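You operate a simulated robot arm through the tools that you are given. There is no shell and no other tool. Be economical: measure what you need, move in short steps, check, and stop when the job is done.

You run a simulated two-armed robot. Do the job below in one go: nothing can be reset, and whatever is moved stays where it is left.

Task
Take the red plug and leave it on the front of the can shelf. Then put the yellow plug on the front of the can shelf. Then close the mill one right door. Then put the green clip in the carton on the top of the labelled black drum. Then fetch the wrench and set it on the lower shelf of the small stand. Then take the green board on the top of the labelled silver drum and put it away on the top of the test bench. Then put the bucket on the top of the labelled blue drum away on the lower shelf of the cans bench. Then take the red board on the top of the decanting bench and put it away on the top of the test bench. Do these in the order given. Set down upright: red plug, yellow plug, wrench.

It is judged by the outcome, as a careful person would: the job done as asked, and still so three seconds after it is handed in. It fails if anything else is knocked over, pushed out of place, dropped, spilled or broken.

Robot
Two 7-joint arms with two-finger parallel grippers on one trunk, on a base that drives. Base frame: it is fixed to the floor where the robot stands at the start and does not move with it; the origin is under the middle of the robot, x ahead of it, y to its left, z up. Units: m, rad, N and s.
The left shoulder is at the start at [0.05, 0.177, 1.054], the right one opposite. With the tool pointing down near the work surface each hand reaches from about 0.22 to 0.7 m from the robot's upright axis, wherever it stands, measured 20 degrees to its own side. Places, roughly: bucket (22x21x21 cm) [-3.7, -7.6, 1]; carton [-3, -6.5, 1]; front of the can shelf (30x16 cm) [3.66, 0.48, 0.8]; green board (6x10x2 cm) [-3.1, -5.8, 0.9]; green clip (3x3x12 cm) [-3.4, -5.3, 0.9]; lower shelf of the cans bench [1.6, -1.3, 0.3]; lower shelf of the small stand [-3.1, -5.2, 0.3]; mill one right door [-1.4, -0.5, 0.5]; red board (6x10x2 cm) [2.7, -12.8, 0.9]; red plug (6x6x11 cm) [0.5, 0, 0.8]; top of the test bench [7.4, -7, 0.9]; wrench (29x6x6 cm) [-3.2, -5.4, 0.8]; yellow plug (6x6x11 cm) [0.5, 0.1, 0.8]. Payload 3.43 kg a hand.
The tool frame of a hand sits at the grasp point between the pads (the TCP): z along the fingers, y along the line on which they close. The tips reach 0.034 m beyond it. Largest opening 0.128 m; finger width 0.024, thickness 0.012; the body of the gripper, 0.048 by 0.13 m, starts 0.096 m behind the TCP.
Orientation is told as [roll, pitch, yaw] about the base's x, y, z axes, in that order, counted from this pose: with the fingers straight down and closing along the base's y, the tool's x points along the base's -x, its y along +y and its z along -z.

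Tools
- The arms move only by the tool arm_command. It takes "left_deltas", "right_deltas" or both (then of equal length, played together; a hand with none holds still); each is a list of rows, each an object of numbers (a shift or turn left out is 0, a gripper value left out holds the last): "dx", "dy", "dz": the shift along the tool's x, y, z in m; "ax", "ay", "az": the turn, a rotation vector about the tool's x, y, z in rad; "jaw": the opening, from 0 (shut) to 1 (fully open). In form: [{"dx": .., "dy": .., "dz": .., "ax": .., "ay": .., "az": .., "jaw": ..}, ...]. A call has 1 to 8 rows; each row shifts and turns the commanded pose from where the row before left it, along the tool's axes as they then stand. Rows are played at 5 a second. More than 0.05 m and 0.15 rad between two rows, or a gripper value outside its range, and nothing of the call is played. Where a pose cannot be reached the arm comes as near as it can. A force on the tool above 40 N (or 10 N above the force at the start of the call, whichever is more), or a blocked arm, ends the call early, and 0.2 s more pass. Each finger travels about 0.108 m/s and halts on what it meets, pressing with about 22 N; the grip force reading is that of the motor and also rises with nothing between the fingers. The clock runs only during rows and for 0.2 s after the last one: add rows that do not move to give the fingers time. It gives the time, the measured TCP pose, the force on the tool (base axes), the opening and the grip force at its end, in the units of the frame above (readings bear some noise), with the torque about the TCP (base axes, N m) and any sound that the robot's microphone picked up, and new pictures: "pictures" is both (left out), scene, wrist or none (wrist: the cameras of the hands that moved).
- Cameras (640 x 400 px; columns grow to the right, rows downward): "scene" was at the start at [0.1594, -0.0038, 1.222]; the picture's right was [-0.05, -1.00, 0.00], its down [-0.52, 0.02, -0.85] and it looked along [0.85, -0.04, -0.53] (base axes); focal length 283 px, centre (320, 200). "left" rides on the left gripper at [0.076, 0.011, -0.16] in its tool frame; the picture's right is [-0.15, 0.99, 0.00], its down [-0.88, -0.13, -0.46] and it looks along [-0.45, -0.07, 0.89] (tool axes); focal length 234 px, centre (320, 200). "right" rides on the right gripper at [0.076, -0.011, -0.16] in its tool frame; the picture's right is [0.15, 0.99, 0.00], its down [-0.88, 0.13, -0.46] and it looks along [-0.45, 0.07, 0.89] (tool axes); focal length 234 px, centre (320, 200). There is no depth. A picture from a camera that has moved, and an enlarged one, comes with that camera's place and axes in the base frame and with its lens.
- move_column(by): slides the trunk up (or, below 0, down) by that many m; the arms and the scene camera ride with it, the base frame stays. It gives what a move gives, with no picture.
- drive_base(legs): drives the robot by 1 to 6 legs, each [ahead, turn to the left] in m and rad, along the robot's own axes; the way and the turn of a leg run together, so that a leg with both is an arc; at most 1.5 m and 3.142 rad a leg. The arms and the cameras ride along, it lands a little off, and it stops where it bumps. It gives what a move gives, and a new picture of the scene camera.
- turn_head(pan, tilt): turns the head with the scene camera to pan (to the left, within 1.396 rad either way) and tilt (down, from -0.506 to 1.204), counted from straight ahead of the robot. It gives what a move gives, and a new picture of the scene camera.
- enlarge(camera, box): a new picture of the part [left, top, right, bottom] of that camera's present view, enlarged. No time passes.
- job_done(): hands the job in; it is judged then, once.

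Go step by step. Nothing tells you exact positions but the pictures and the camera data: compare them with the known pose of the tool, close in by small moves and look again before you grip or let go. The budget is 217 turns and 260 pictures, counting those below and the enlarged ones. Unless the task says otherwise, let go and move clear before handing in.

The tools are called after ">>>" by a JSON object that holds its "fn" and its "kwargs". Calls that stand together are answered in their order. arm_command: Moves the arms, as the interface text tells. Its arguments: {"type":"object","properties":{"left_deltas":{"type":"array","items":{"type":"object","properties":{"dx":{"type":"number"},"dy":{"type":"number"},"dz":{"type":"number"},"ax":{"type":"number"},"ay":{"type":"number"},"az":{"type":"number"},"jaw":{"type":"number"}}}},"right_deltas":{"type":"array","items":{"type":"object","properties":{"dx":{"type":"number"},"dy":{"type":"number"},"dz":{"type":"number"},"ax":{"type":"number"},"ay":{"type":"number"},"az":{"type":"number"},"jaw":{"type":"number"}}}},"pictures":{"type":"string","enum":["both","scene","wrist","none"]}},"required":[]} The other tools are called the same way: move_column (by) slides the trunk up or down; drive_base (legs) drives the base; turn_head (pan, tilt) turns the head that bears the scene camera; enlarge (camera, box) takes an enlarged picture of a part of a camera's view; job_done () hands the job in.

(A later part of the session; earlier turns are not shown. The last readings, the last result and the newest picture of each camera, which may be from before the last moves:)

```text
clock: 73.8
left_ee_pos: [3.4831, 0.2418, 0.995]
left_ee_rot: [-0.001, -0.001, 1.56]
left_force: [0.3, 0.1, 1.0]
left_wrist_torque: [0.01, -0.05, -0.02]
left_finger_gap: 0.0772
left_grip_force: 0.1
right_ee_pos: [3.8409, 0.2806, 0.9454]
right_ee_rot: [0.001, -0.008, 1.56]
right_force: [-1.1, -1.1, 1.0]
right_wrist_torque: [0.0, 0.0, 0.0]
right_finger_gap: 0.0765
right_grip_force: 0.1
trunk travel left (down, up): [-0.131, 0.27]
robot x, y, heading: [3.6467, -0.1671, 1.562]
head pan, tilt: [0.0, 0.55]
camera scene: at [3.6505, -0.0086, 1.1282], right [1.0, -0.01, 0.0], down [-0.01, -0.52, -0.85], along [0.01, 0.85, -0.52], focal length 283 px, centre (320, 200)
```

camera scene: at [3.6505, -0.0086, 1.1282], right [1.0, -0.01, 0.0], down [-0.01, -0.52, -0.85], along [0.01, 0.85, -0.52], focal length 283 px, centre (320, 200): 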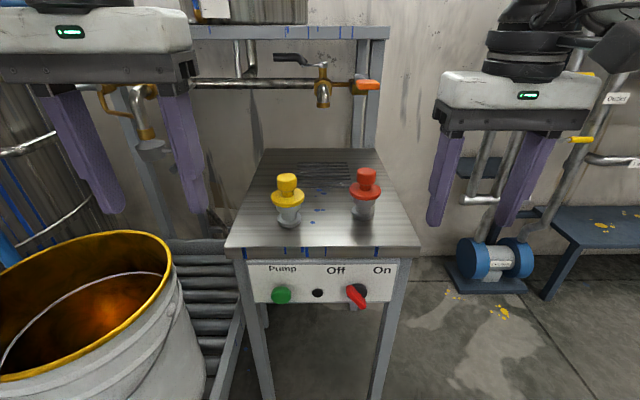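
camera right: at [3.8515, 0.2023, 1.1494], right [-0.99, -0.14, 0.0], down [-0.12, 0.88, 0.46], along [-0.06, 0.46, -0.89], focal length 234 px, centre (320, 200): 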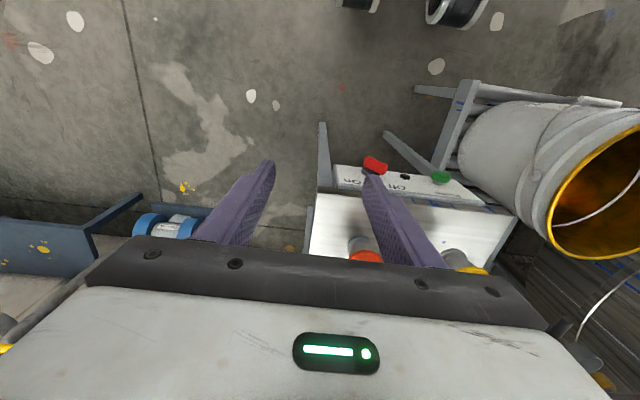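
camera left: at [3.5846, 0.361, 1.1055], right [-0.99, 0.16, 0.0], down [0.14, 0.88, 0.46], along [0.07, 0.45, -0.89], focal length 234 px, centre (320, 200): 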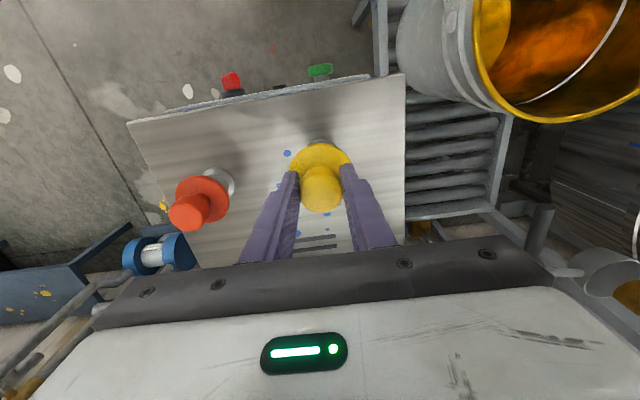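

Both plugs stand upright on the can shelf front. Now I head back toward the mill at about (-1.4, -0.5).

>>> {"fn": "drive_base", "kwargs": {"legs": [[-0.2, 0.0], [0.0, 1.58], [1.4, 0.0], [0.0, 0.2], [1.25, 0.0], [0.0, -0.2]]}}

>>> {"fn": "turn_head", "kwargs": {"pan": 0.0, "tilt": 0.3}}

```text
clock: 93.3
left_ee_pos: [0.6358, -0.8942, 0.9948]
left_ee_rot: [0.0, -0.003, -3.091]
left_force: [0.4, 0.4, -0.2]
left_wrist_torque: [0.0, 0.01, -0.02]
left_finger_gap: 0.0773
left_grip_force: 0.0
right_ee_pos: [0.5766, -0.5396, 0.947]
right_ee_rot: [-0.001, -0.008, -3.092]
right_force: [0.1, 0.3, 0.5]
right_wrist_torque: [-0.04, 0.01, 0.01]
right_finger_gap: 0.0768
right_grip_force: 0.1
trunk travel left (down, up): [-0.131, 0.27]
robot x, y, heading: [1.0385, -0.7046, -3.092]
head pan, tilt: [0.0, 0.55]
camera scene: at [0.876, -0.7107, 1.1282], right [-0.05, 1.0, 0.0], down [0.52, 0.03, -0.85], along [-0.85, -0.04, -0.52], focal length 283 px, centre (320, 200)
```

scene: 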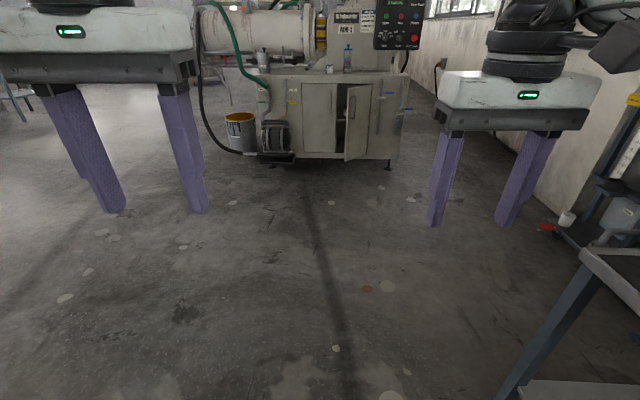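

```text
clock: 94.0
left_ee_pos: [0.6361, -0.895, 0.9954]
left_ee_rot: [0.0, -0.001, -3.09]
left_force: [-0.7, 0.0, 0.2]
left_wrist_torque: [-0.01, 0.01, 0.02]
left_finger_gap: 0.0772
left_grip_force: 0.1
right_ee_pos: [0.5764, -0.5383, 0.9464]
right_ee_rot: [0.0, -0.007, -3.091]
right_force: [0.0, 0.1, 0.3]
right_wrist_torque: [-0.02, 0.01, 0.01]
right_finger_gap: 0.0769
right_grip_force: 0.0
trunk travel left (down, up): [-0.131, 0.27]
robot x, y, heading: [1.038, -0.704, -3.088]
head pan, tilt: [0.0, 0.3]
camera scene: at [0.8725, -0.7112, 1.1512], right [-0.05, 1.0, 0.0], down [0.3, 0.02, -0.96], along [-0.95, -0.05, -0.3], focal length 283 px, centre (320, 200)
```

scene: 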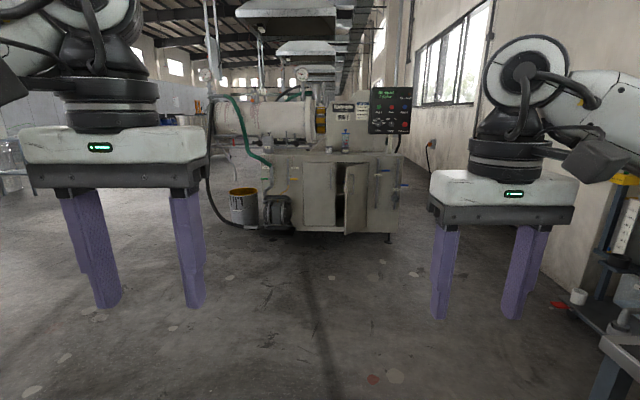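

The mill's right door is ajar, with its free edge on the left and the hinge on the right. I'll drive closer and enlarge.

>>> {"fn": "drive_base", "kwargs": {"legs": [[1.2, -0.1]]}}

>>> {"fn": "enlarge", "kwargs": {"camera": "scene", "box": [240, 120, 440, 320]}}

```text
clock: 100.1
left_ee_pos: [-0.5844, -0.8287, 0.9948]
left_ee_rot: [0.001, -0.001, 3.066]
left_force: [0.2, 0.5, 0.7]
left_wrist_torque: [0.03, 0.0, 0.04]
left_finger_gap: 0.077
left_grip_force: 0.1
right_ee_pos: [-0.6015, -0.4698, 0.9473]
right_ee_rot: [0.002, -0.009, 3.067]
right_force: [0.0, 0.8, -0.3]
right_wrist_torque: [-0.02, 0.02, 0.04]
right_finger_gap: 0.0768
right_grip_force: 0.0
trunk travel left (down, up): [-0.131, 0.27]
robot x, y, heading: [-0.1655, -0.6919, 3.066]
head pan, tilt: [0.0, 0.3]
camera scene: at [-0.3278, -0.6772, 1.1512], right [0.07, 1.0, 0.0], down [0.29, -0.02, -0.96], along [-0.95, 0.07, -0.3], focal length 283 px, centre (320, 200)
```

scene: 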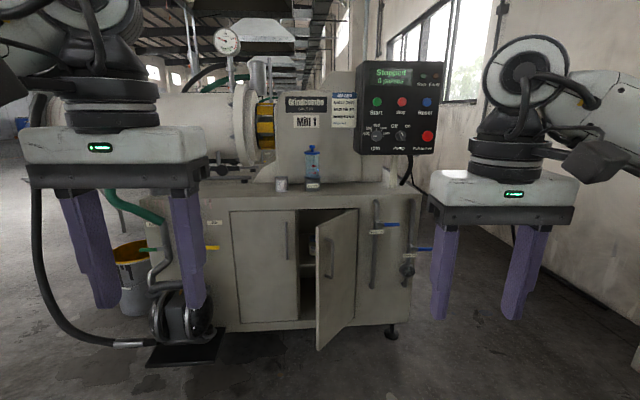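

```text
2.00 times, centred on (340, 220) of scene
camera zoom: at [-0.3278, -0.6772, 1.1512], right [0.07, 1.0, 0.0], down [0.29, -0.02, -0.96], along [-0.95, 0.07, -0.3], focal length 565 px, centre (280, 160)
```

zoom: 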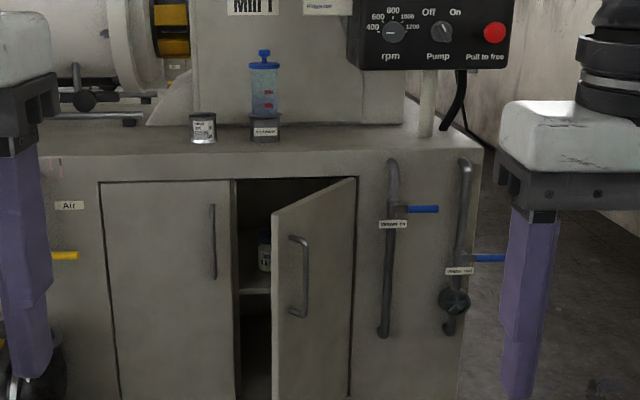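

The door is about 38° open. Its hinge is near (-1.5, -0.42) and its free edge near (-1.35, -0.62), z 0.15–0.74. I'll lower the trunk and the right hand, tilt the closed fingers forward, and push the door shut.

>>> {"fn": "move_column", "kwargs": {"by": -0.12}}

>>> {"fn": "arm_command", "kwargs": {"right_deltas": [{"dz": 0.045, "jaw": 0.0}, {"dz": 0.045}, {"dz": 0.045}, {"dz": 0.045}, {"dz": 0.045}, {"dz": 0.045}, {}], "pictures": "none"}}

>>> {"fn": "arm_command", "kwargs": {"right_deltas": [{"ay": -0.15}, {"ay": -0.15}, {"ay": -0.15}, {"ay": -0.15}, {"ay": -0.15}, {"ay": -0.15}, {}], "pictures": "scene"}}

```text
clock: 101.6
left_ee_pos: [-0.584, -0.8289, 0.8754]
left_ee_rot: [-0.001, -0.002, 3.066]
left_force: [0.4, 0.8, -0.1]
left_wrist_torque: [0.02, -0.02, 0.0]
left_finger_gap: 0.0764
left_grip_force: 0.1
right_ee_pos: [-0.6, -0.4693, 0.8261]
right_ee_rot: [0.0, -0.011, 3.067]
right_force: [0.6, 0.5, -0.2]
right_wrist_torque: [0.03, 0.0, -0.02]
right_finger_gap: 0.0767
right_grip_force: 0.1
trunk travel left (down, up): [-0.011, 0.39]
robot x, y, heading: [-0.1612, -0.6878, 3.066]
head pan, tilt: [0.0, 0.3]
```

```text
clock: 103.2
left_ee_pos: [-0.5854, -0.8303, 0.8745]
left_ee_rot: [0.0, -0.002, 3.066]
left_force: [0.2, 0.2, -0.1]
left_wrist_torque: [0.02, 0.01, 0.0]
left_finger_gap: 0.077
left_grip_force: 0.0
right_ee_pos: [-0.6039, -0.4688, 0.5564]
right_ee_rot: [0.001, -0.011, 3.067]
right_force: [0.7, 0.6, -0.2]
right_wrist_torque: [-0.04, -0.01, 0.01]
right_finger_gap: 0.0
right_grip_force: 22.2
trunk travel left (down, up): [-0.011, 0.39]
robot x, y, heading: [-0.1644, -0.6858, 3.07]
head pan, tilt: [0.0, 0.3]
```

```text
clock: 104.8
left_ee_pos: [-0.5847, -0.8294, 0.8761]
left_ee_rot: [0.001, -0.001, 3.067]
left_force: [-0.3, -0.5, 0.9]
left_wrist_torque: [0.02, 0.02, 0.0]
left_finger_gap: 0.0767
left_grip_force: 0.0
right_ee_pos: [-0.6022, -0.4696, 0.5567]
right_ee_rot: [0.003, -0.809, 3.067]
right_force: [0.2, -0.3, -0.2]
right_wrist_torque: [0.0, 0.01, 0.01]
right_finger_gap: 0.0001
right_grip_force: 21.8
right hand out of reach, approached as far as the arm can: row 6
trunk travel left (down, up): [-0.011, 0.39]
robot x, y, heading: [-0.1658, -0.6871, 3.066]
head pan, tilt: [0.0, 0.3]
camera scene: at [-0.3278, -0.6772, 1.0312], right [0.07, 1.0, 0.0], down [0.29, -0.02, -0.96], along [-0.95, 0.07, -0.3], focal length 283 px, centre (320, 200)
```

scene: 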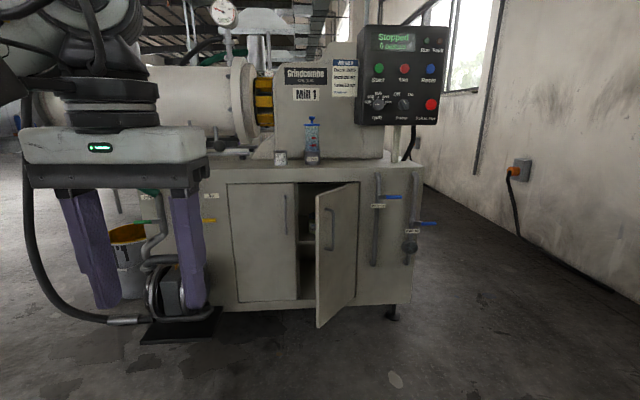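

>>> {"fn": "arm_command", "kwargs": {"right_deltas": [{"dy": 0.045}, {"dy": 0.045}, {"dy": 0.01}, {}], "pictures": "none"}}

>>> {"fn": "drive_base", "kwargs": {"legs": [[0.0, 0.07], [0.58, 0.0]]}}

>>> {"fn": "turn_head", "kwargs": {"pan": 0.0, "tilt": 0.65}}

```text
clock: 105.8
left_ee_pos: [-0.5848, -0.8289, 0.875]
left_ee_rot: [0.0, -0.002, 3.066]
left_force: [-0.5, 0.0, 0.4]
left_wrist_torque: [-0.03, -0.01, -0.01]
left_finger_gap: 0.0767
left_grip_force: 0.0
right_ee_pos: [-0.6098, -0.5693, 0.5567]
right_ee_rot: [0.001, -0.808, 3.067]
right_force: [0.3, 0.5, -0.7]
right_wrist_torque: [0.02, -0.02, -0.02]
right_finger_gap: 0.0
right_grip_force: 22.0
trunk travel left (down, up): [-0.011, 0.39]
robot x, y, heading: [-0.1679, -0.6881, 3.066]
head pan, tilt: [0.0, 0.3]
```

```text
clock: 109.6
left_ee_pos: [-1.1617, -0.8462, 0.8762]
left_ee_rot: [0.001, -0.002, 3.124]
left_force: [-0.9, -0.4, -0.7]
left_wrist_torque: [-0.01, 0.03, -0.01]
left_finger_gap: 0.0768
left_grip_force: 0.1
right_ee_pos: [-1.2018, -0.5888, 0.5575]
right_ee_rot: [0.001, -0.809, 3.123]
right_force: [0.5, 0.5, 0.0]
right_wrist_torque: [0.05, -0.02, 0.0]
right_finger_gap: 0.0002
right_grip_force: 21.7
trunk travel left (down, up): [-0.011, 0.39]
robot x, y, heading: [-0.7494, -0.6853, 3.122]
head pan, tilt: [0.0, 0.3]
camera scene: at [-0.9135, -0.6808, 1.0312], right [0.02, 1.0, 0.0], down [0.3, 0.0, -0.96], along [-0.96, 0.02, -0.3], focal length 283 px, centre (320, 200)
```

scene: 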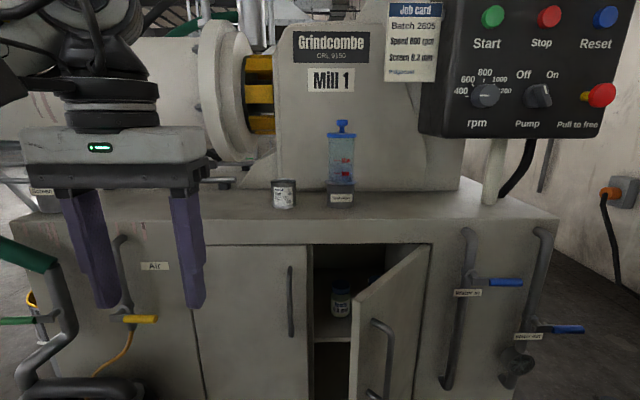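

```text
clock: 110.4
left_ee_pos: [-1.1614, -0.8472, 0.874]
left_ee_rot: [0.001, -0.002, 3.125]
left_force: [0.6, -0.1, 0.0]
left_wrist_torque: [0.01, 0.0, 0.01]
left_finger_gap: 0.0766
left_grip_force: 0.0
right_ee_pos: [-1.2006, -0.5881, 0.5569]
right_ee_rot: [0.0, -0.809, 3.124]
right_force: [-0.2, 0.0, 0.0]
right_wrist_torque: [0.0, -0.01, 0.02]
right_finger_gap: 0.0
right_grip_force: 22.2
trunk travel left (down, up): [-0.011, 0.39]
robot x, y, heading: [-0.7481, -0.6841, 3.12]
head pan, tilt: [0.0, 0.649]
camera scene: at [-0.907, -0.6809, 0.9995], right [0.02, 1.0, 0.0], down [0.6, -0.01, -0.8], along [-0.8, 0.01, -0.6], focal length 283 px, centre (320, 200)
```

scene: 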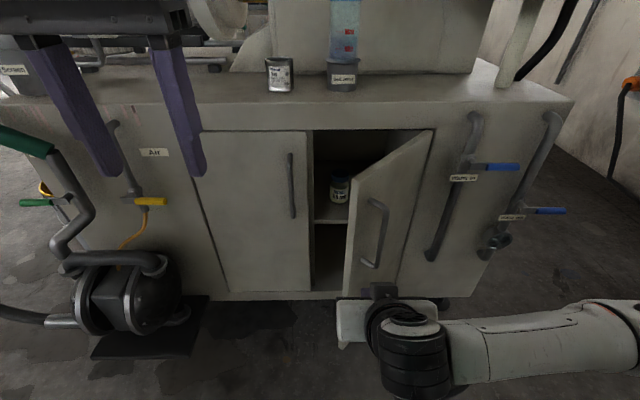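

>>> {"fn": "arm_command", "kwargs": {"right_deltas": [{"dz": 0.03, "dx": 0.031, "dy": 0.01}, {"dz": 0.03, "dx": 0.031, "dy": 0.01}, {"dz": 0.03, "dx": 0.031}, {}], "pictures": "none"}}

>>> {"fn": "drive_base", "kwargs": {"legs": [[0.08, 0.0]]}}

```text
clock: 111.4
left_ee_pos: [-1.1613, -0.846, 0.8745]
left_ee_rot: [-0.001, -0.001, 3.124]
left_force: [-0.1, -0.2, 0.2]
left_wrist_torque: [-0.01, -0.03, 0.0]
left_finger_gap: 0.0768
left_grip_force: 0.0
right_ee_pos: [-1.2012, -0.6092, 0.4278]
right_ee_rot: [0.0, -0.81, 3.122]
right_force: [0.2, 0.2, -0.1]
right_wrist_torque: [0.01, -0.01, 0.01]
right_finger_gap: 0.0
right_grip_force: 21.7
trunk travel left (down, up): [-0.011, 0.39]
robot x, y, heading: [-0.7458, -0.681, 3.125]
head pan, tilt: [0.0, 0.649]
```

```text
clock: 112.5
left_ee_pos: [-1.2409, -0.8451, 0.8757]
left_ee_rot: [0.002, -0.002, 3.125]
left_force: [-0.1, 0.1, 0.1]
left_wrist_torque: [-0.01, 0.01, -0.02]
left_finger_gap: 0.0766
left_grip_force: 0.1
right_ee_pos: [-1.2797, -0.6073, 0.4277]
right_ee_rot: [0.001, -0.81, 3.123]
right_force: [-0.1, 0.4, -0.2]
right_wrist_torque: [0.0, -0.05, 0.01]
right_finger_gap: 0.0
right_grip_force: 22.2
trunk travel left (down, up): [-0.011, 0.39]
robot x, y, heading: [-0.8297, -0.6817, 3.123]
head pan, tilt: [0.0, 0.649]
camera scene: at [-0.9863, -0.6795, 0.9995], right [0.02, 1.0, 0.0], down [0.6, -0.01, -0.8], along [-0.8, 0.01, -0.6], focal length 283 px, centre (320, 200)
```

scene: 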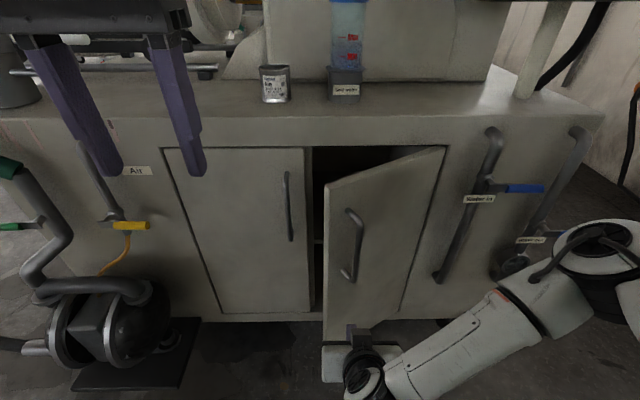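

The fingertips are at the door face. Now I push forward.

>>> {"fn": "arm_command", "kwargs": {"right_deltas": [{"dz": 0.03, "dx": -0.0285}, {"dz": 0.03, "dx": -0.0285}, {"dz": 0.03, "dx": -0.0285}, {}], "pictures": "scene"}}

```text
clock: 113.5
left_ee_pos: [-1.24, -0.846, 0.8764]
left_ee_rot: [0.002, -0.002, 3.126]
left_force: [0.3, -0.5, -0.1]
left_wrist_torque: [0.02, -0.01, 0.01]
left_finger_gap: 0.0766
left_grip_force: 0.2
right_ee_pos: [-1.4067, -0.6044, 0.4252]
right_ee_rot: [-0.001, -0.809, 3.122]
right_force: [0.5, -0.3, -0.1]
right_wrist_torque: [0.01, -0.04, -0.03]
right_finger_gap: 0.0
right_grip_force: 22.1
trunk travel left (down, up): [-0.011, 0.39]
robot x, y, heading: [-0.8258, -0.6842, 3.124]
head pan, tilt: [0.0, 0.649]
camera scene: at [-0.9864, -0.6795, 0.9994], right [0.02, 1.0, 0.0], down [0.6, -0.01, -0.8], along [-0.8, 0.01, -0.6], focal length 283 px, centre (320, 200)
```

scene: 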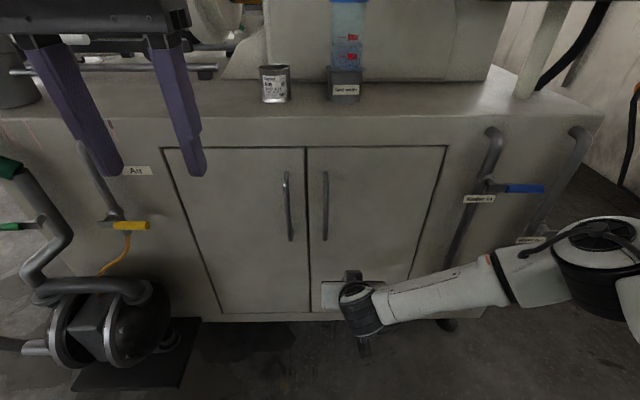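

The door looks closed. I'll push a little more, then back off and check.

>>> {"fn": "arm_command", "kwargs": {"right_deltas": [{"dz": 0.01, "dx": -0.0095}, {"dz": 0.007, "dx": -0.0067}, {}], "pictures": "none"}}

>>> {"fn": "arm_command", "kwargs": {"right_deltas": [{"dz": -0.033, "dx": 0.03}, {"dz": -0.033, "dx": 0.03}, {"dz": -0.033, "dx": 0.03}, {"dz": -0.033, "dx": 0.03}, {}, {}], "pictures": "scene"}}

```text
clock: 114.3
left_ee_pos: [-1.2418, -0.845, 0.8758]
left_ee_rot: [-0.001, -0.001, 3.125]
left_force: [-0.1, 0.2, -0.2]
left_wrist_torque: [0.01, 0.0, -0.02]
left_finger_gap: 0.0768
left_grip_force: 0.0
right_ee_pos: [-1.4289, -0.6042, 0.4269]
right_ee_rot: [0.0, -0.811, 3.122]
right_force: [-0.2, 0.2, 0.5]
right_wrist_torque: [-0.01, -0.02, 0.01]
right_finger_gap: 0.0
right_grip_force: 21.8
trunk travel left (down, up): [-0.011, 0.39]
robot x, y, heading: [-0.8283, -0.6807, 3.13]
head pan, tilt: [0.0, 0.649]
```

```text
clock: 115.7
left_ee_pos: [-1.2414, -0.845, 0.8747]
left_ee_rot: [-0.001, 0.0, 3.124]
left_force: [-0.4, -0.4, -0.3]
left_wrist_torque: [0.02, -0.03, 0.01]
left_finger_gap: 0.0767
left_grip_force: 0.1
right_ee_pos: [-1.2511, -0.6091, 0.4311]
right_ee_rot: [-0.002, -0.811, 3.123]
right_force: [-0.6, -0.6, 0.1]
right_wrist_torque: [0.0, -0.02, 0.0]
right_finger_gap: 0.0
right_grip_force: 21.7
trunk travel left (down, up): [-0.011, 0.39]
robot x, y, heading: [-0.827, -0.6844, 3.12]
head pan, tilt: [0.0, 0.649]
camera scene: at [-0.9864, -0.6795, 0.9995], right [0.02, 1.0, 0.0], down [0.6, -0.01, -0.8], along [-0.8, 0.01, -0.6], focal length 283 px, centre (320, 200)
```

scene: 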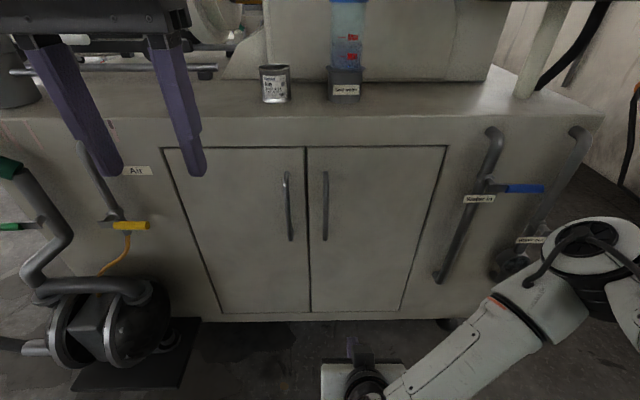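

>>> {"fn": "enlarge", "kwargs": {"camera": "scene", "box": [260, 130, 460, 330]}}

>>> {"fn": "drive_base", "kwargs": {"legs": [[-0.5, 0.0]]}}

```text
2.00 times, centred on (360, 230) of scene
camera zoom: at [-0.9864, -0.6795, 0.9995], right [0.02, 1.0, 0.0], down [0.6, -0.01, -0.8], along [-0.8, 0.01, -0.6], focal length 565 px, centre (240, 140)
```

zoom: 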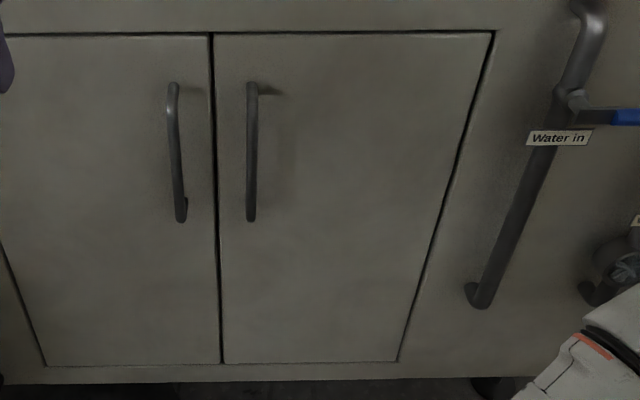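

```text
clock: 118.7
left_ee_pos: [-0.7378, -0.8528, 0.8758]
left_ee_rot: [0.0, -0.002, 3.122]
left_force: [1.0, -1.2, -0.1]
left_wrist_torque: [-0.04, 0.02, 0.01]
left_finger_gap: 0.0771
left_grip_force: 0.0
right_ee_pos: [-0.7483, -0.6175, 0.432]
right_ee_rot: [0.001, -0.811, 3.123]
right_force: [1.0, -0.6, -0.4]
right_wrist_torque: [0.0, -0.01, 0.0]
right_finger_gap: 0.0
right_grip_force: 22.1
trunk travel left (down, up): [-0.011, 0.39]
robot x, y, heading: [-0.3287, -0.6906, 3.121]
head pan, tilt: [0.0, 0.649]
camera scene: at [-0.4834, -0.6881, 0.9994], right [0.02, 1.0, 0.0], down [0.6, -0.01, -0.8], along [-0.8, 0.01, -0.6], focal length 283 px, centre (320, 200)
```

scene: 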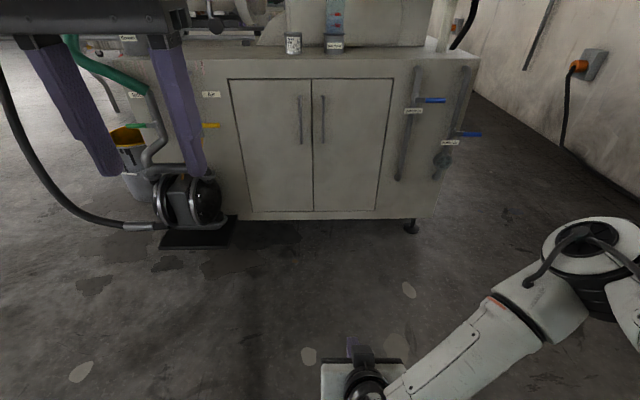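

The door is shut flush. I'll restore the arm posture, raise the trunk and turn toward the next area, around (-3.2, -5.4).

>>> {"fn": "arm_command", "kwargs": {"right_deltas": [{"ay": 0.15, "jaw": 0.6}, {"ay": 0.15}, {"ay": 0.15}, {"ay": 0.15}, {"ay": 0.15}, {"ay": 0.06}, {"dy": -0.045}, {"dy": -0.045}], "pictures": "none"}}

>>> {"fn": "arm_command", "kwargs": {"right_deltas": [{"dz": -0.045}, {"dz": -0.045}, {"dz": -0.045}, {"dz": -0.045}, {"dz": -0.045}, {"dz": -0.045}, {"dz": -0.045}, {"dz": -0.045}], "pictures": "none"}}

>>> {"fn": "move_column", "kwargs": {"by": 0.236}}

>>> {"fn": "drive_base", "kwargs": {"legs": [[0.0, 1.1]]}}

>>> {"fn": "turn_head", "kwargs": {"pan": 0.0, "tilt": 0.2}}

```text
clock: 120.5
left_ee_pos: [-0.7381, -0.8546, 0.8751]
left_ee_rot: [0.0, -0.001, 3.121]
left_force: [0.4, -0.3, 0.0]
left_wrist_torque: [0.02, 0.01, 0.01]
left_finger_gap: 0.0768
left_grip_force: 0.2
right_ee_pos: [-0.7456, -0.5288, 0.4316]
right_ee_rot: [0.0, 0.001, 3.122]
right_force: [0.2, 0.0, 0.1]
right_wrist_torque: [0.01, 0.01, -0.04]
right_finger_gap: 0.0767
right_grip_force: 0.1
trunk travel left (down, up): [-0.011, 0.39]
robot x, y, heading: [-0.3222, -0.6914, 3.13]
head pan, tilt: [0.0, 0.649]
```

```text
clock: 122.3
left_ee_pos: [-0.738, -0.8539, 0.8752]
left_ee_rot: [0.0, -0.003, 3.121]
left_force: [-0.1, 0.7, 0.4]
left_wrist_torque: [-0.02, 0.01, -0.01]
left_finger_gap: 0.077
left_grip_force: 0.0
right_ee_pos: [-0.7472, -0.5257, 0.7913]
right_ee_rot: [0.0, 0.002, 3.123]
right_force: [-0.3, 0.7, -0.4]
right_wrist_torque: [-0.01, -0.03, 0.01]
right_finger_gap: 0.0772
right_grip_force: 0.0
trunk travel left (down, up): [-0.011, 0.39]
robot x, y, heading: [-0.3268, -0.6941, 3.123]
head pan, tilt: [0.0, 0.649]
```

```text
clock: 124.7
left_ee_pos: [-0.7389, -0.8533, 1.111]
left_ee_rot: [-0.001, -0.002, 3.123]
left_force: [0.3, -0.1, 0.4]
left_wrist_torque: [0.01, -0.01, 0.01]
left_finger_gap: 0.0767
left_grip_force: 0.1
right_ee_pos: [-0.7468, -0.5258, 1.0279]
right_ee_rot: [0.001, 0.001, 3.121]
right_force: [-0.2, -0.4, 0.5]
right_wrist_torque: [-0.01, 0.0, -0.01]
right_finger_gap: 0.0767
right_grip_force: 0.1
trunk travel left (down, up): [-0.247, 0.154]
robot x, y, heading: [-0.3282, -0.6902, 3.125]
head pan, tilt: [0.0, 0.649]
```

```text
clock: 127.9
left_ee_pos: [-0.3652, -1.1325, 1.1116]
left_ee_rot: [-0.001, -0.002, -2.054]
left_force: [-0.4, -0.2, -0.6]
left_wrist_torque: [0.0, 0.01, -0.01]
left_finger_gap: 0.0766
left_grip_force: 0.1
right_ee_pos: [-0.6619, -0.9938, 1.0275]
right_ee_rot: [-0.001, 0.0, -2.053]
right_force: [0.2, -0.1, 0.1]
right_wrist_torque: [-0.02, -0.02, 0.0]
right_finger_gap: 0.077
right_grip_force: 0.0
trunk travel left (down, up): [-0.247, 0.154]
robot x, y, heading: [-0.3252, -0.6904, -2.054]
head pan, tilt: [0.0, 0.649]
camera scene: at [-0.399, -0.83, 1.2354], right [-0.89, 0.46, 0.0], down [0.28, 0.54, -0.8], along [-0.37, -0.71, -0.6], focal length 283 px, centre (320, 200)
```

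scene: 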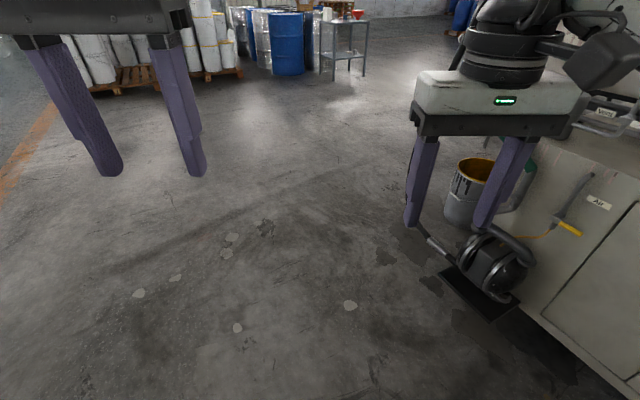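

```text
clock: 128.8
left_ee_pos: [-0.3648, -1.1323, 1.1117]
left_ee_rot: [-0.001, -0.003, -2.053]
left_force: [0.2, 0.8, 0.6]
left_wrist_torque: [-0.01, -0.01, 0.0]
left_finger_gap: 0.0766
left_grip_force: 0.0
right_ee_pos: [-0.6615, -0.9945, 1.0268]
right_ee_rot: [-0.002, -0.001, -2.053]
right_force: [-0.6, -0.1, 0.5]
right_wrist_torque: [0.04, 0.0, 0.0]
right_finger_gap: 0.0769
right_grip_force: 0.0
trunk travel left (down, up): [-0.247, 0.154]
robot x, y, heading: [-0.3275, -0.6885, -2.053]
head pan, tilt: [0.0, 0.201]
camera scene: at [-0.4021, -0.8356, 1.2764], right [-0.89, 0.46, 0.0], down [0.09, 0.18, -0.98], along [-0.45, -0.87, -0.2], focal length 283 px, centre (320, 200)
```

scene: 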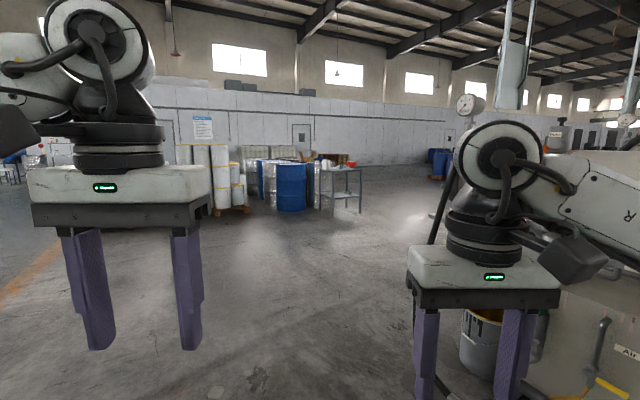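

The small stand with a lower shelf is ahead next to the drums. I'll drive toward it.

>>> {"fn": "drive_base", "kwargs": {"legs": [[0.0, -0.07], [1.3, 0.0], [1.3, 0.0], [1.1, 0.0]]}}

>>> {"fn": "turn_head", "kwargs": {"pan": 0.0, "tilt": 0.35}}

```text
clock: 147.2
left_ee_pos: [-2.3119, -4.3042, 1.1122]
left_ee_rot: [0.0, -0.002, -2.113]
left_force: [0.0, 0.2, -0.8]
left_wrist_torque: [-0.01, -0.03, -0.01]
left_finger_gap: 0.0768
left_grip_force: 0.1
right_ee_pos: [-2.6007, -4.1478, 1.0265]
right_ee_rot: [-0.001, 0.001, -2.116]
right_force: [-0.4, 0.6, 0.6]
right_wrist_torque: [0.01, -0.04, 0.0]
right_finger_gap: 0.0767
right_grip_force: 0.1
trunk travel left (down, up): [-0.247, 0.154]
robot x, y, heading: [-2.2473, -3.863, -2.111]
head pan, tilt: [0.0, 0.201]
camera scene: at [-2.3313, -4.0059, 1.2765], right [-0.86, 0.52, 0.0], down [0.1, 0.17, -0.98], along [-0.51, -0.84, -0.2], focal length 283 px, centre (320, 200)
```

scene: 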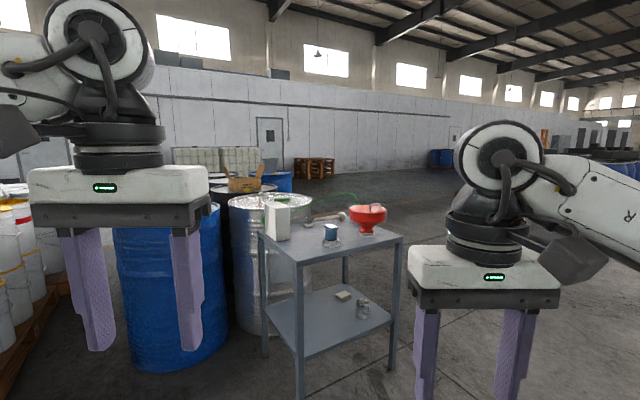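

```text
clock: 147.9
left_ee_pos: [-2.3118, -4.3044, 1.112]
left_ee_rot: [0.001, -0.002, -2.114]
left_force: [0.0, -0.3, 0.0]
left_wrist_torque: [0.0, 0.02, -0.02]
left_finger_gap: 0.0768
left_grip_force: 0.0
right_ee_pos: [-2.6004, -4.1485, 1.0265]
right_ee_rot: [0.0, 0.0, -2.115]
right_force: [0.7, 0.5, 0.0]
right_wrist_torque: [-0.02, 0.0, 0.0]
right_finger_gap: 0.0768
right_grip_force: 0.2
trunk travel left (down, up): [-0.247, 0.154]
robot x, y, heading: [-2.2491, -3.8675, -2.111]
head pan, tilt: [0.0, 0.351]
camera scene: at [-2.3312, -4.0057, 1.2625], right [-0.86, 0.52, 0.0], down [0.18, 0.29, -0.94], along [-0.48, -0.8, -0.34], focal length 283 px, centre (320, 200)
```

scene: 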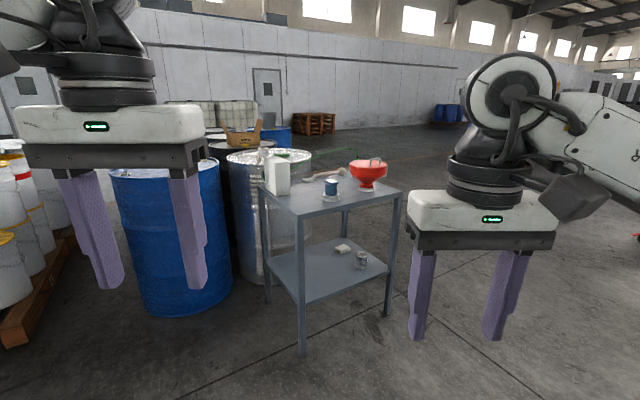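

>>> {"fn": "enlarge", "kwargs": {"camera": "scene", "box": [220, 120, 420, 300]}}

```text
2.22 times, centred on (320, 210) of scene
camera zoom: at [-2.3312, -4.0057, 1.2625], right [-0.86, 0.52, 0.0], down [0.18, 0.29, -0.94], along [-0.48, -0.8, -0.34], focal length 628 px, centre (320, 178)
```

zoom: 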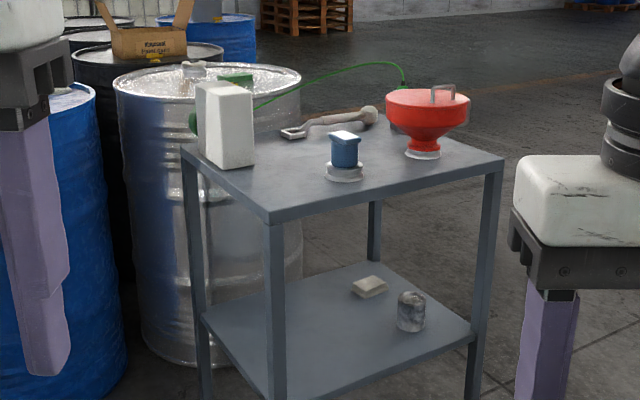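

On the stand I see the funnel at right, the wrench lying at the back, and the green clip behind the funnel on a green wire. I'll go around to the stand's -x side for a better look.

>>> {"fn": "drive_base", "kwargs": {"legs": [[0.0, -0.61], [1.1, 0.0], [0.75, 0.0], [0.0, 1.87]]}}

>>> {"fn": "turn_head", "kwargs": {"pan": 0.0, "tilt": 0.5}}

>>> {"fn": "enlarge", "kwargs": {"camera": "scene", "box": [200, 80, 440, 280]}}

```text
clock: 163.6
left_ee_pos: [-3.5609, -4.815, 1.1121]
left_ee_rot: [0.0, -0.002, -0.817]
left_force: [-0.9, 0.2, 0.1]
left_wrist_torque: [-0.02, -0.03, 0.01]
left_finger_gap: 0.0768
left_grip_force: 0.1
right_ee_pos: [-3.7897, -5.051, 1.0276]
right_ee_rot: [0.002, 0.001, -0.818]
right_force: [-0.2, 0.1, 0.4]
right_wrist_torque: [0.0, -0.01, 0.02]
right_finger_gap: 0.0768
right_grip_force: 0.1
trunk travel left (down, up): [-0.247, 0.154]
robot x, y, heading: [-3.9623, -4.6397, -0.816]
head pan, tilt: [0.0, 0.351]
camera scene: at [-3.8535, -4.7534, 1.2625], right [-0.73, -0.68, 0.0], down [-0.24, 0.25, -0.94], along [0.64, -0.68, -0.34], focal length 283 px, centre (320, 200)
```

scene: 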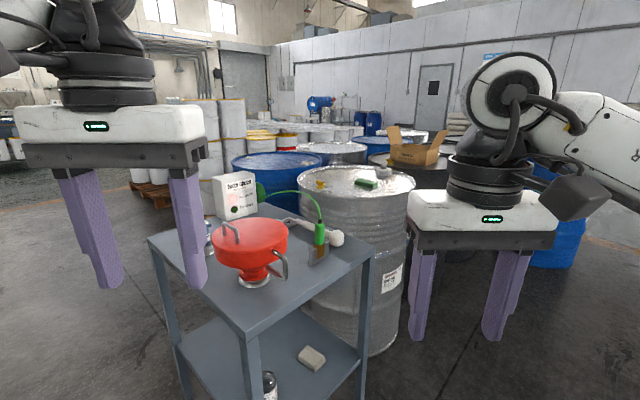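

```text
clock: 164.3
left_ee_pos: [-3.5611, -4.8177, 1.1115]
left_ee_rot: [0.0, -0.002, -0.815]
left_force: [0.0, -0.2, -0.5]
left_wrist_torque: [0.01, 0.01, 0.01]
left_finger_gap: 0.077
left_grip_force: 0.1
right_ee_pos: [-3.7897, -5.0516, 1.027]
right_ee_rot: [0.001, 0.002, -0.819]
right_force: [-0.4, 0.1, 0.1]
right_wrist_torque: [-0.02, -0.03, 0.04]
right_finger_gap: 0.0767
right_grip_force: 0.1
trunk travel left (down, up): [-0.247, 0.154]
robot x, y, heading: [-3.9617, -4.6326, -0.818]
head pan, tilt: [0.0, 0.499]
camera scene: at [-3.855, -4.7518, 1.2489], right [-0.73, -0.68, 0.0], down [-0.33, 0.35, -0.88], along [0.6, -0.64, -0.48], focal length 283 px, centre (320, 200)
```

scene: 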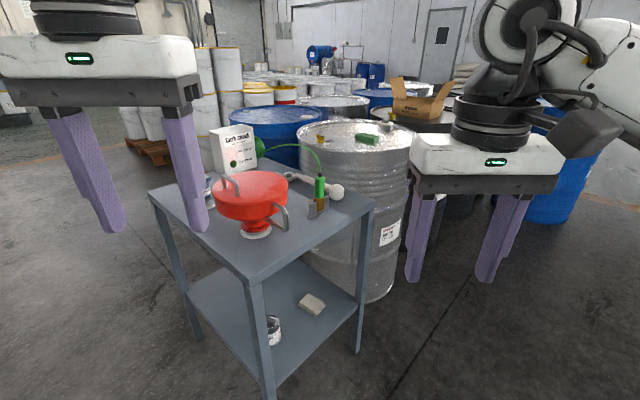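

```text
2.00 times, centred on (320, 180) of scene
camera zoom: at [-3.855, -4.7518, 1.2489], right [-0.73, -0.68, 0.0], down [-0.33, 0.35, -0.88], along [0.6, -0.64, -0.48], focal length 565 px, centre (320, 240)
```

zoom: 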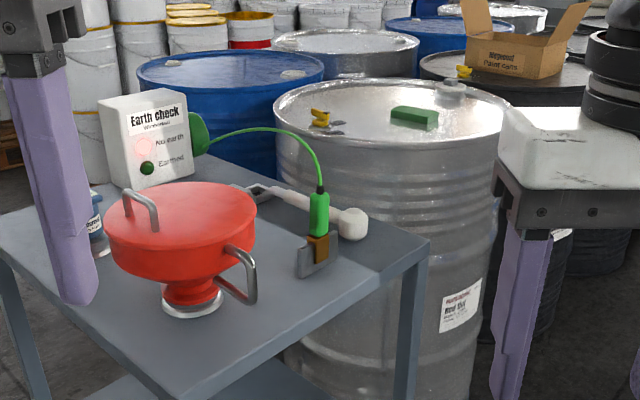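

The green clip stands in a bracket at about (-3.34, -5.30), tethered to the earth-check box. The board is on the silver drum and the carton is on the black drum. I'll face +x alongside the stand.

>>> {"fn": "drive_base", "kwargs": {"legs": [[0.0, -0.753], [0.52, 0.0], [0.0, 1.57]]}}

>>> {"fn": "turn_head", "kwargs": {"pan": -0.25, "tilt": 0.5}}

```text
clock: 173.2
left_ee_pos: [-3.5562, -4.9794, 1.1106]
left_ee_rot: [-0.001, -0.001, 0.021]
left_force: [-0.8, 0.2, -0.1]
left_wrist_torque: [0.0, 0.01, 0.02]
left_finger_gap: 0.0767
left_grip_force: 0.1
right_ee_pos: [-3.5341, -5.306, 1.028]
right_ee_rot: [0.0, 0.001, 0.02]
right_force: [0.3, 0.1, -0.7]
right_wrist_torque: [0.03, -0.01, 0.01]
right_finger_gap: 0.0766
right_grip_force: 0.0
trunk travel left (down, up): [-0.247, 0.154]
robot x, y, heading: [-3.9628, -5.1578, 0.024]
head pan, tilt: [0.0, 0.499]
camera scene: at [-3.8004, -5.1544, 1.2488], right [0.02, -1.0, 0.0], down [-0.48, -0.01, -0.88], along [0.88, 0.02, -0.48], focal length 283 px, centre (320, 200)
```

scene: 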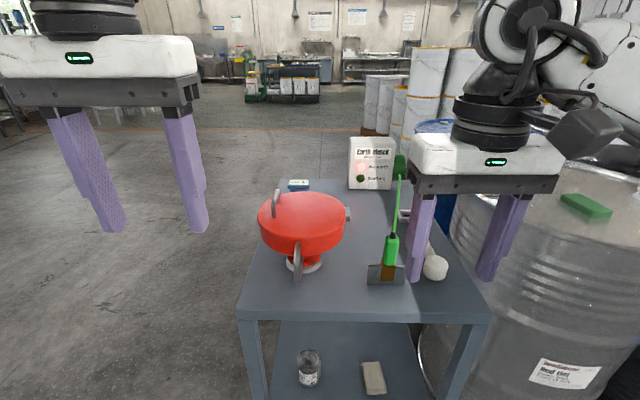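

```text
clock: 173.9
left_ee_pos: [-3.5578, -4.9794, 1.1102]
left_ee_rot: [0.0, -0.001, 0.021]
left_force: [-0.2, -0.2, 1.0]
left_wrist_torque: [0.05, 0.01, 0.0]
left_finger_gap: 0.0767
left_grip_force: 0.2
right_ee_pos: [-3.5344, -5.3072, 1.0276]
right_ee_rot: [0.0, 0.0, 0.022]
right_force: [0.1, 0.1, -0.6]
right_wrist_torque: [-0.02, 0.03, 0.0]
right_finger_gap: 0.0767
right_grip_force: 0.0
trunk travel left (down, up): [-0.247, 0.154]
robot x, y, heading: [-3.9627, -5.1581, 0.024]
head pan, tilt: [-0.25, 0.499]
camera scene: at [-3.8027, -5.177, 1.2488], right [-0.22, -0.97, 0.0], down [-0.47, 0.11, -0.88], along [0.86, -0.2, -0.48], focal length 283 px, centre (320, 200)
```

scene: 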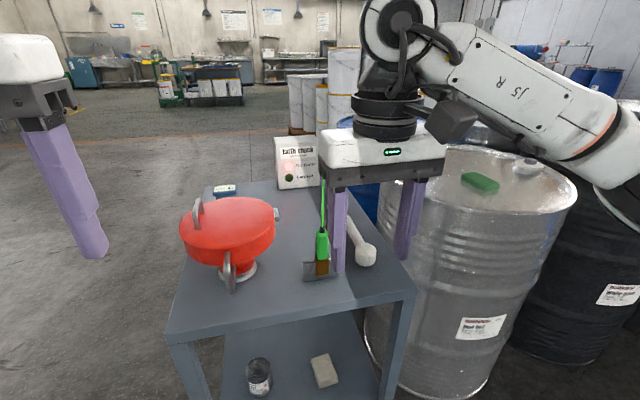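

I'll tilt the right hand forward, so its body stays clear of the wire, and bring it level with the clip.

>>> {"fn": "arm_command", "kwargs": {"right_deltas": [{"ay": -0.15}, {"ay": -0.15}, {"ay": -0.15}, {"ay": -0.15}, {"ay": -0.15}, {"ay": -0.15}, {}], "pictures": "none"}}

>>> {"fn": "arm_command", "kwargs": {"right_deltas": [{"dz": 0.025, "dx": 0.031, "dy": 0.006}, {"dz": 0.025, "dx": 0.031, "dy": 0.006}, {"dz": 0.025, "dx": 0.031, "dy": 0.006}, {"dz": 0.025, "dx": 0.03}, {}], "pictures": "both"}}

```text
clock: 175.5
left_ee_pos: [-3.5574, -4.9784, 1.111]
left_ee_rot: [0.0, -0.001, 0.021]
left_force: [0.1, 0.1, 0.1]
left_wrist_torque: [-0.01, 0.0, 0.0]
left_finger_gap: 0.0764
left_grip_force: 0.1
right_ee_pos: [-3.5337, -5.3064, 1.0257]
right_ee_rot: [0.002, -0.901, 0.021]
right_force: [0.1, -0.2, 0.8]
right_wrist_torque: [-0.03, 0.03, -0.01]
right_finger_gap: 0.0768
right_grip_force: 0.1
trunk travel left (down, up): [-0.247, 0.154]
robot x, y, heading: [-3.9589, -5.1579, 0.021]
head pan, tilt: [-0.25, 0.499]
```

```text
clock: 176.7
left_ee_pos: [-3.5569, -4.9784, 1.1106]
left_ee_rot: [0.0, -0.002, 0.023]
left_force: [0.5, 0.5, 0.4]
left_wrist_torque: [0.01, -0.03, -0.01]
left_finger_gap: 0.077
left_grip_force: 0.0
right_ee_pos: [-3.5199, -5.2816, 0.8715]
right_ee_rot: [0.001, -0.898, 0.022]
right_force: [0.3, -0.3, 0.5]
right_wrist_torque: [-0.01, -0.02, 0.0]
right_finger_gap: 0.0772
right_grip_force: 0.1
right hand out of reach, approached as far as the arm can: row 1, 2
trunk travel left (down, up): [-0.247, 0.154]
robot x, y, heading: [-3.9638, -5.1608, 0.026]
head pan, tilt: [-0.25, 0.499]
camera scene: at [-3.8027, -5.177, 1.2488], right [-0.22, -0.97, 0.0], down [-0.47, 0.11, -0.88], along [0.86, -0.2, -0.48], focal length 283 px, centre (320, 200)
camera right: at [-3.6922, -5.297, 0.9126], right [-0.11, 0.99, -0.11], down [0.19, 0.13, 0.97], along [0.98, 0.09, -0.2], focal length 234 px, centre (320, 200)
```

scene: 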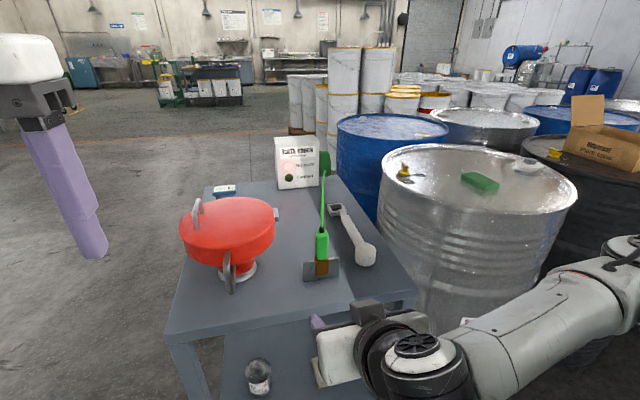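
right: 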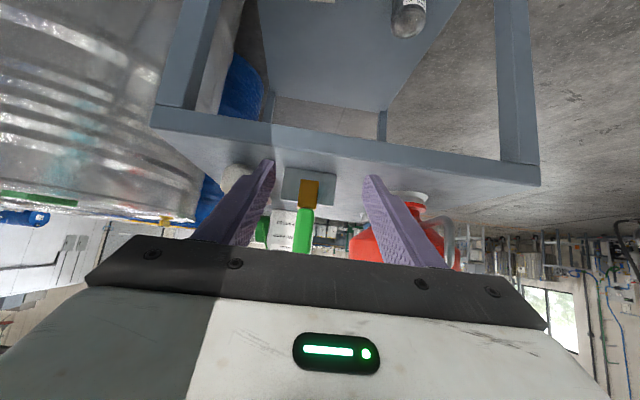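

>>> {"fn": "arm_command", "kwargs": {"right_deltas": [{"dx": -0.034, "dz": 0.026, "dy": -0.002}, {"dz": 0.035, "dx": -0.034, "dy": -0.002}, {"dz": 0.034, "dx": -0.034, "dy": -0.002}, {"dz": 0.032, "dx": -0.035, "dy": -0.002}, {}], "pictures": "both"}}

```text
clock: 177.9
left_ee_pos: [-3.557, -4.9801, 1.1114]
left_ee_rot: [0.0, 0.0, 0.022]
left_force: [0.6, -1.1, 0.5]
left_wrist_torque: [0.02, -0.01, 0.01]
left_finger_gap: 0.077
left_grip_force: 0.1
right_ee_pos: [-3.3357, -5.2847, 0.9007]
right_ee_rot: [0.002, -0.9, 0.02]
right_force: [0.7, -0.1, -0.1]
right_wrist_torque: [0.01, -0.01, -0.01]
right_finger_gap: 0.0767
right_grip_force: 0.2
trunk travel left (down, up): [-0.247, 0.154]
robot x, y, heading: [-3.9598, -5.1564, 0.023]
head pan, tilt: [-0.25, 0.499]
camera scene: at [-3.8027, -5.1771, 1.2488], right [-0.22, -0.97, 0.0], down [-0.47, 0.11, -0.88], along [0.86, -0.2, -0.48], focal length 283 px, centre (320, 200)
camera right: at [-3.5076, -5.3, 0.9408], right [-0.11, 0.99, -0.11], down [0.19, 0.13, 0.97], along [0.98, 0.09, -0.2], focal length 234 px, centre (320, 200)
```

scene: 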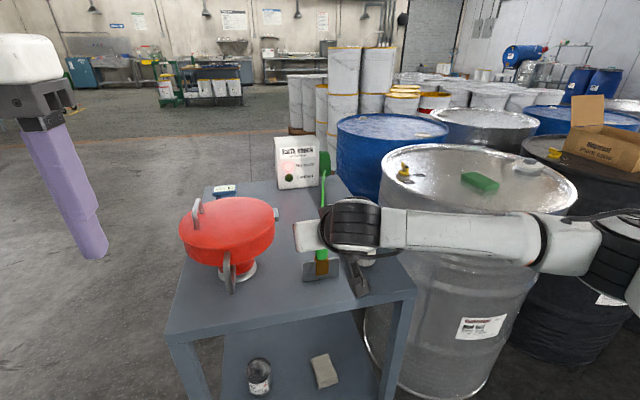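
right: 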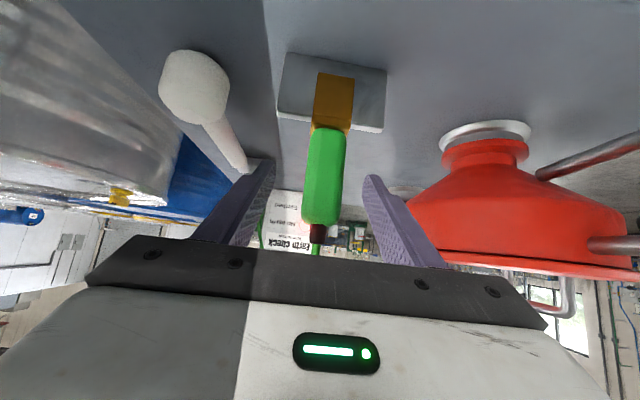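

The clip is centred between the fingers. I'll close on it.

>>> {"fn": "arm_command", "kwargs": {"right_deltas": [{"jaw": 0.0}, {}, {}, {}], "pictures": "none"}}

>>> {"fn": "arm_command", "kwargs": {"right_deltas": [{"dz": -0.0125, "dx": -0.0157}, {"dz": -0.0125, "dx": -0.0157}, {"dz": -0.0125, "dx": -0.0157}, {"dz": -0.0125, "dx": -0.0157}, {}], "pictures": "both"}}

```text
clock: 178.9
left_ee_pos: [-3.5563, -4.979, 1.1114]
left_ee_rot: [-0.001, -0.001, 0.021]
left_force: [0.4, 0.5, 0.5]
left_wrist_torque: [-0.01, -0.01, 0.01]
left_finger_gap: 0.0766
left_grip_force: 0.0
right_ee_pos: [-3.3361, -5.2844, 0.9002]
right_ee_rot: [0.001, -0.901, 0.021]
right_force: [1.2, -0.1, 0.9]
right_wrist_torque: [-0.01, 0.0, 0.01]
right_finger_gap: 0.0255
right_grip_force: 22.2
trunk travel left (down, up): [-0.247, 0.154]
robot x, y, heading: [-3.9593, -5.1566, 0.026]
head pan, tilt: [-0.25, 0.499]
```

```text
clock: 180.1
left_ee_pos: [-3.557, -4.9791, 1.1105]
left_ee_rot: [0.0, -0.003, 0.023]
left_force: [0.9, 0.1, 0.0]
left_wrist_torque: [0.0, 0.01, -0.02]
left_finger_gap: 0.0768
left_grip_force: 0.2
right_ee_pos: [-3.3363, -5.2868, 0.9808]
right_ee_rot: [0.0, -0.898, 0.022]
right_force: [-0.1, -0.3, -1.4]
right_wrist_torque: [0.0, -0.05, 0.01]
right_finger_gap: 0.0255
right_grip_force: 22.2
trunk travel left (down, up): [-0.247, 0.154]
robot x, y, heading: [-3.9609, -5.1567, 0.022]
head pan, tilt: [-0.25, 0.499]
camera scene: at [-3.8025, -5.1771, 1.2488], right [-0.22, -0.97, 0.0], down [-0.47, 0.11, -0.88], along [0.86, -0.2, -0.48], focal length 283 px, centre (320, 200)
camera right: at [-3.5077, -5.3015, 1.0219], right [-0.11, 0.99, -0.11], down [0.19, 0.13, 0.97], along [0.98, 0.09, -0.2], focal length 234 px, centre (320, 200)
```

scene: 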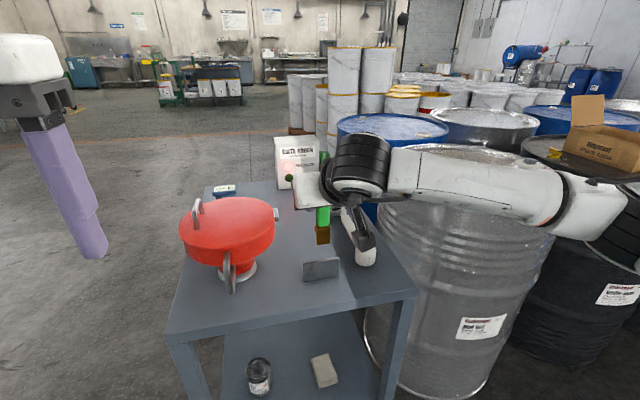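
right: 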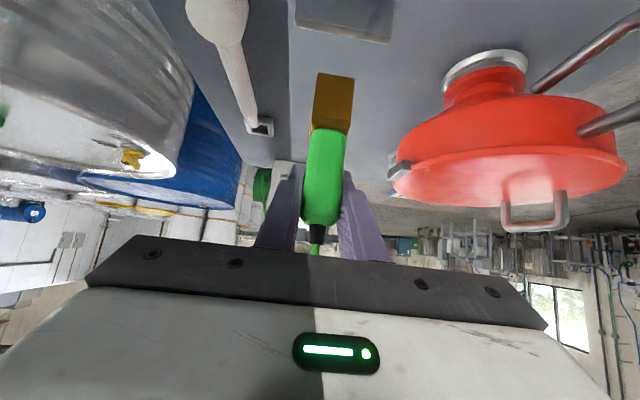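

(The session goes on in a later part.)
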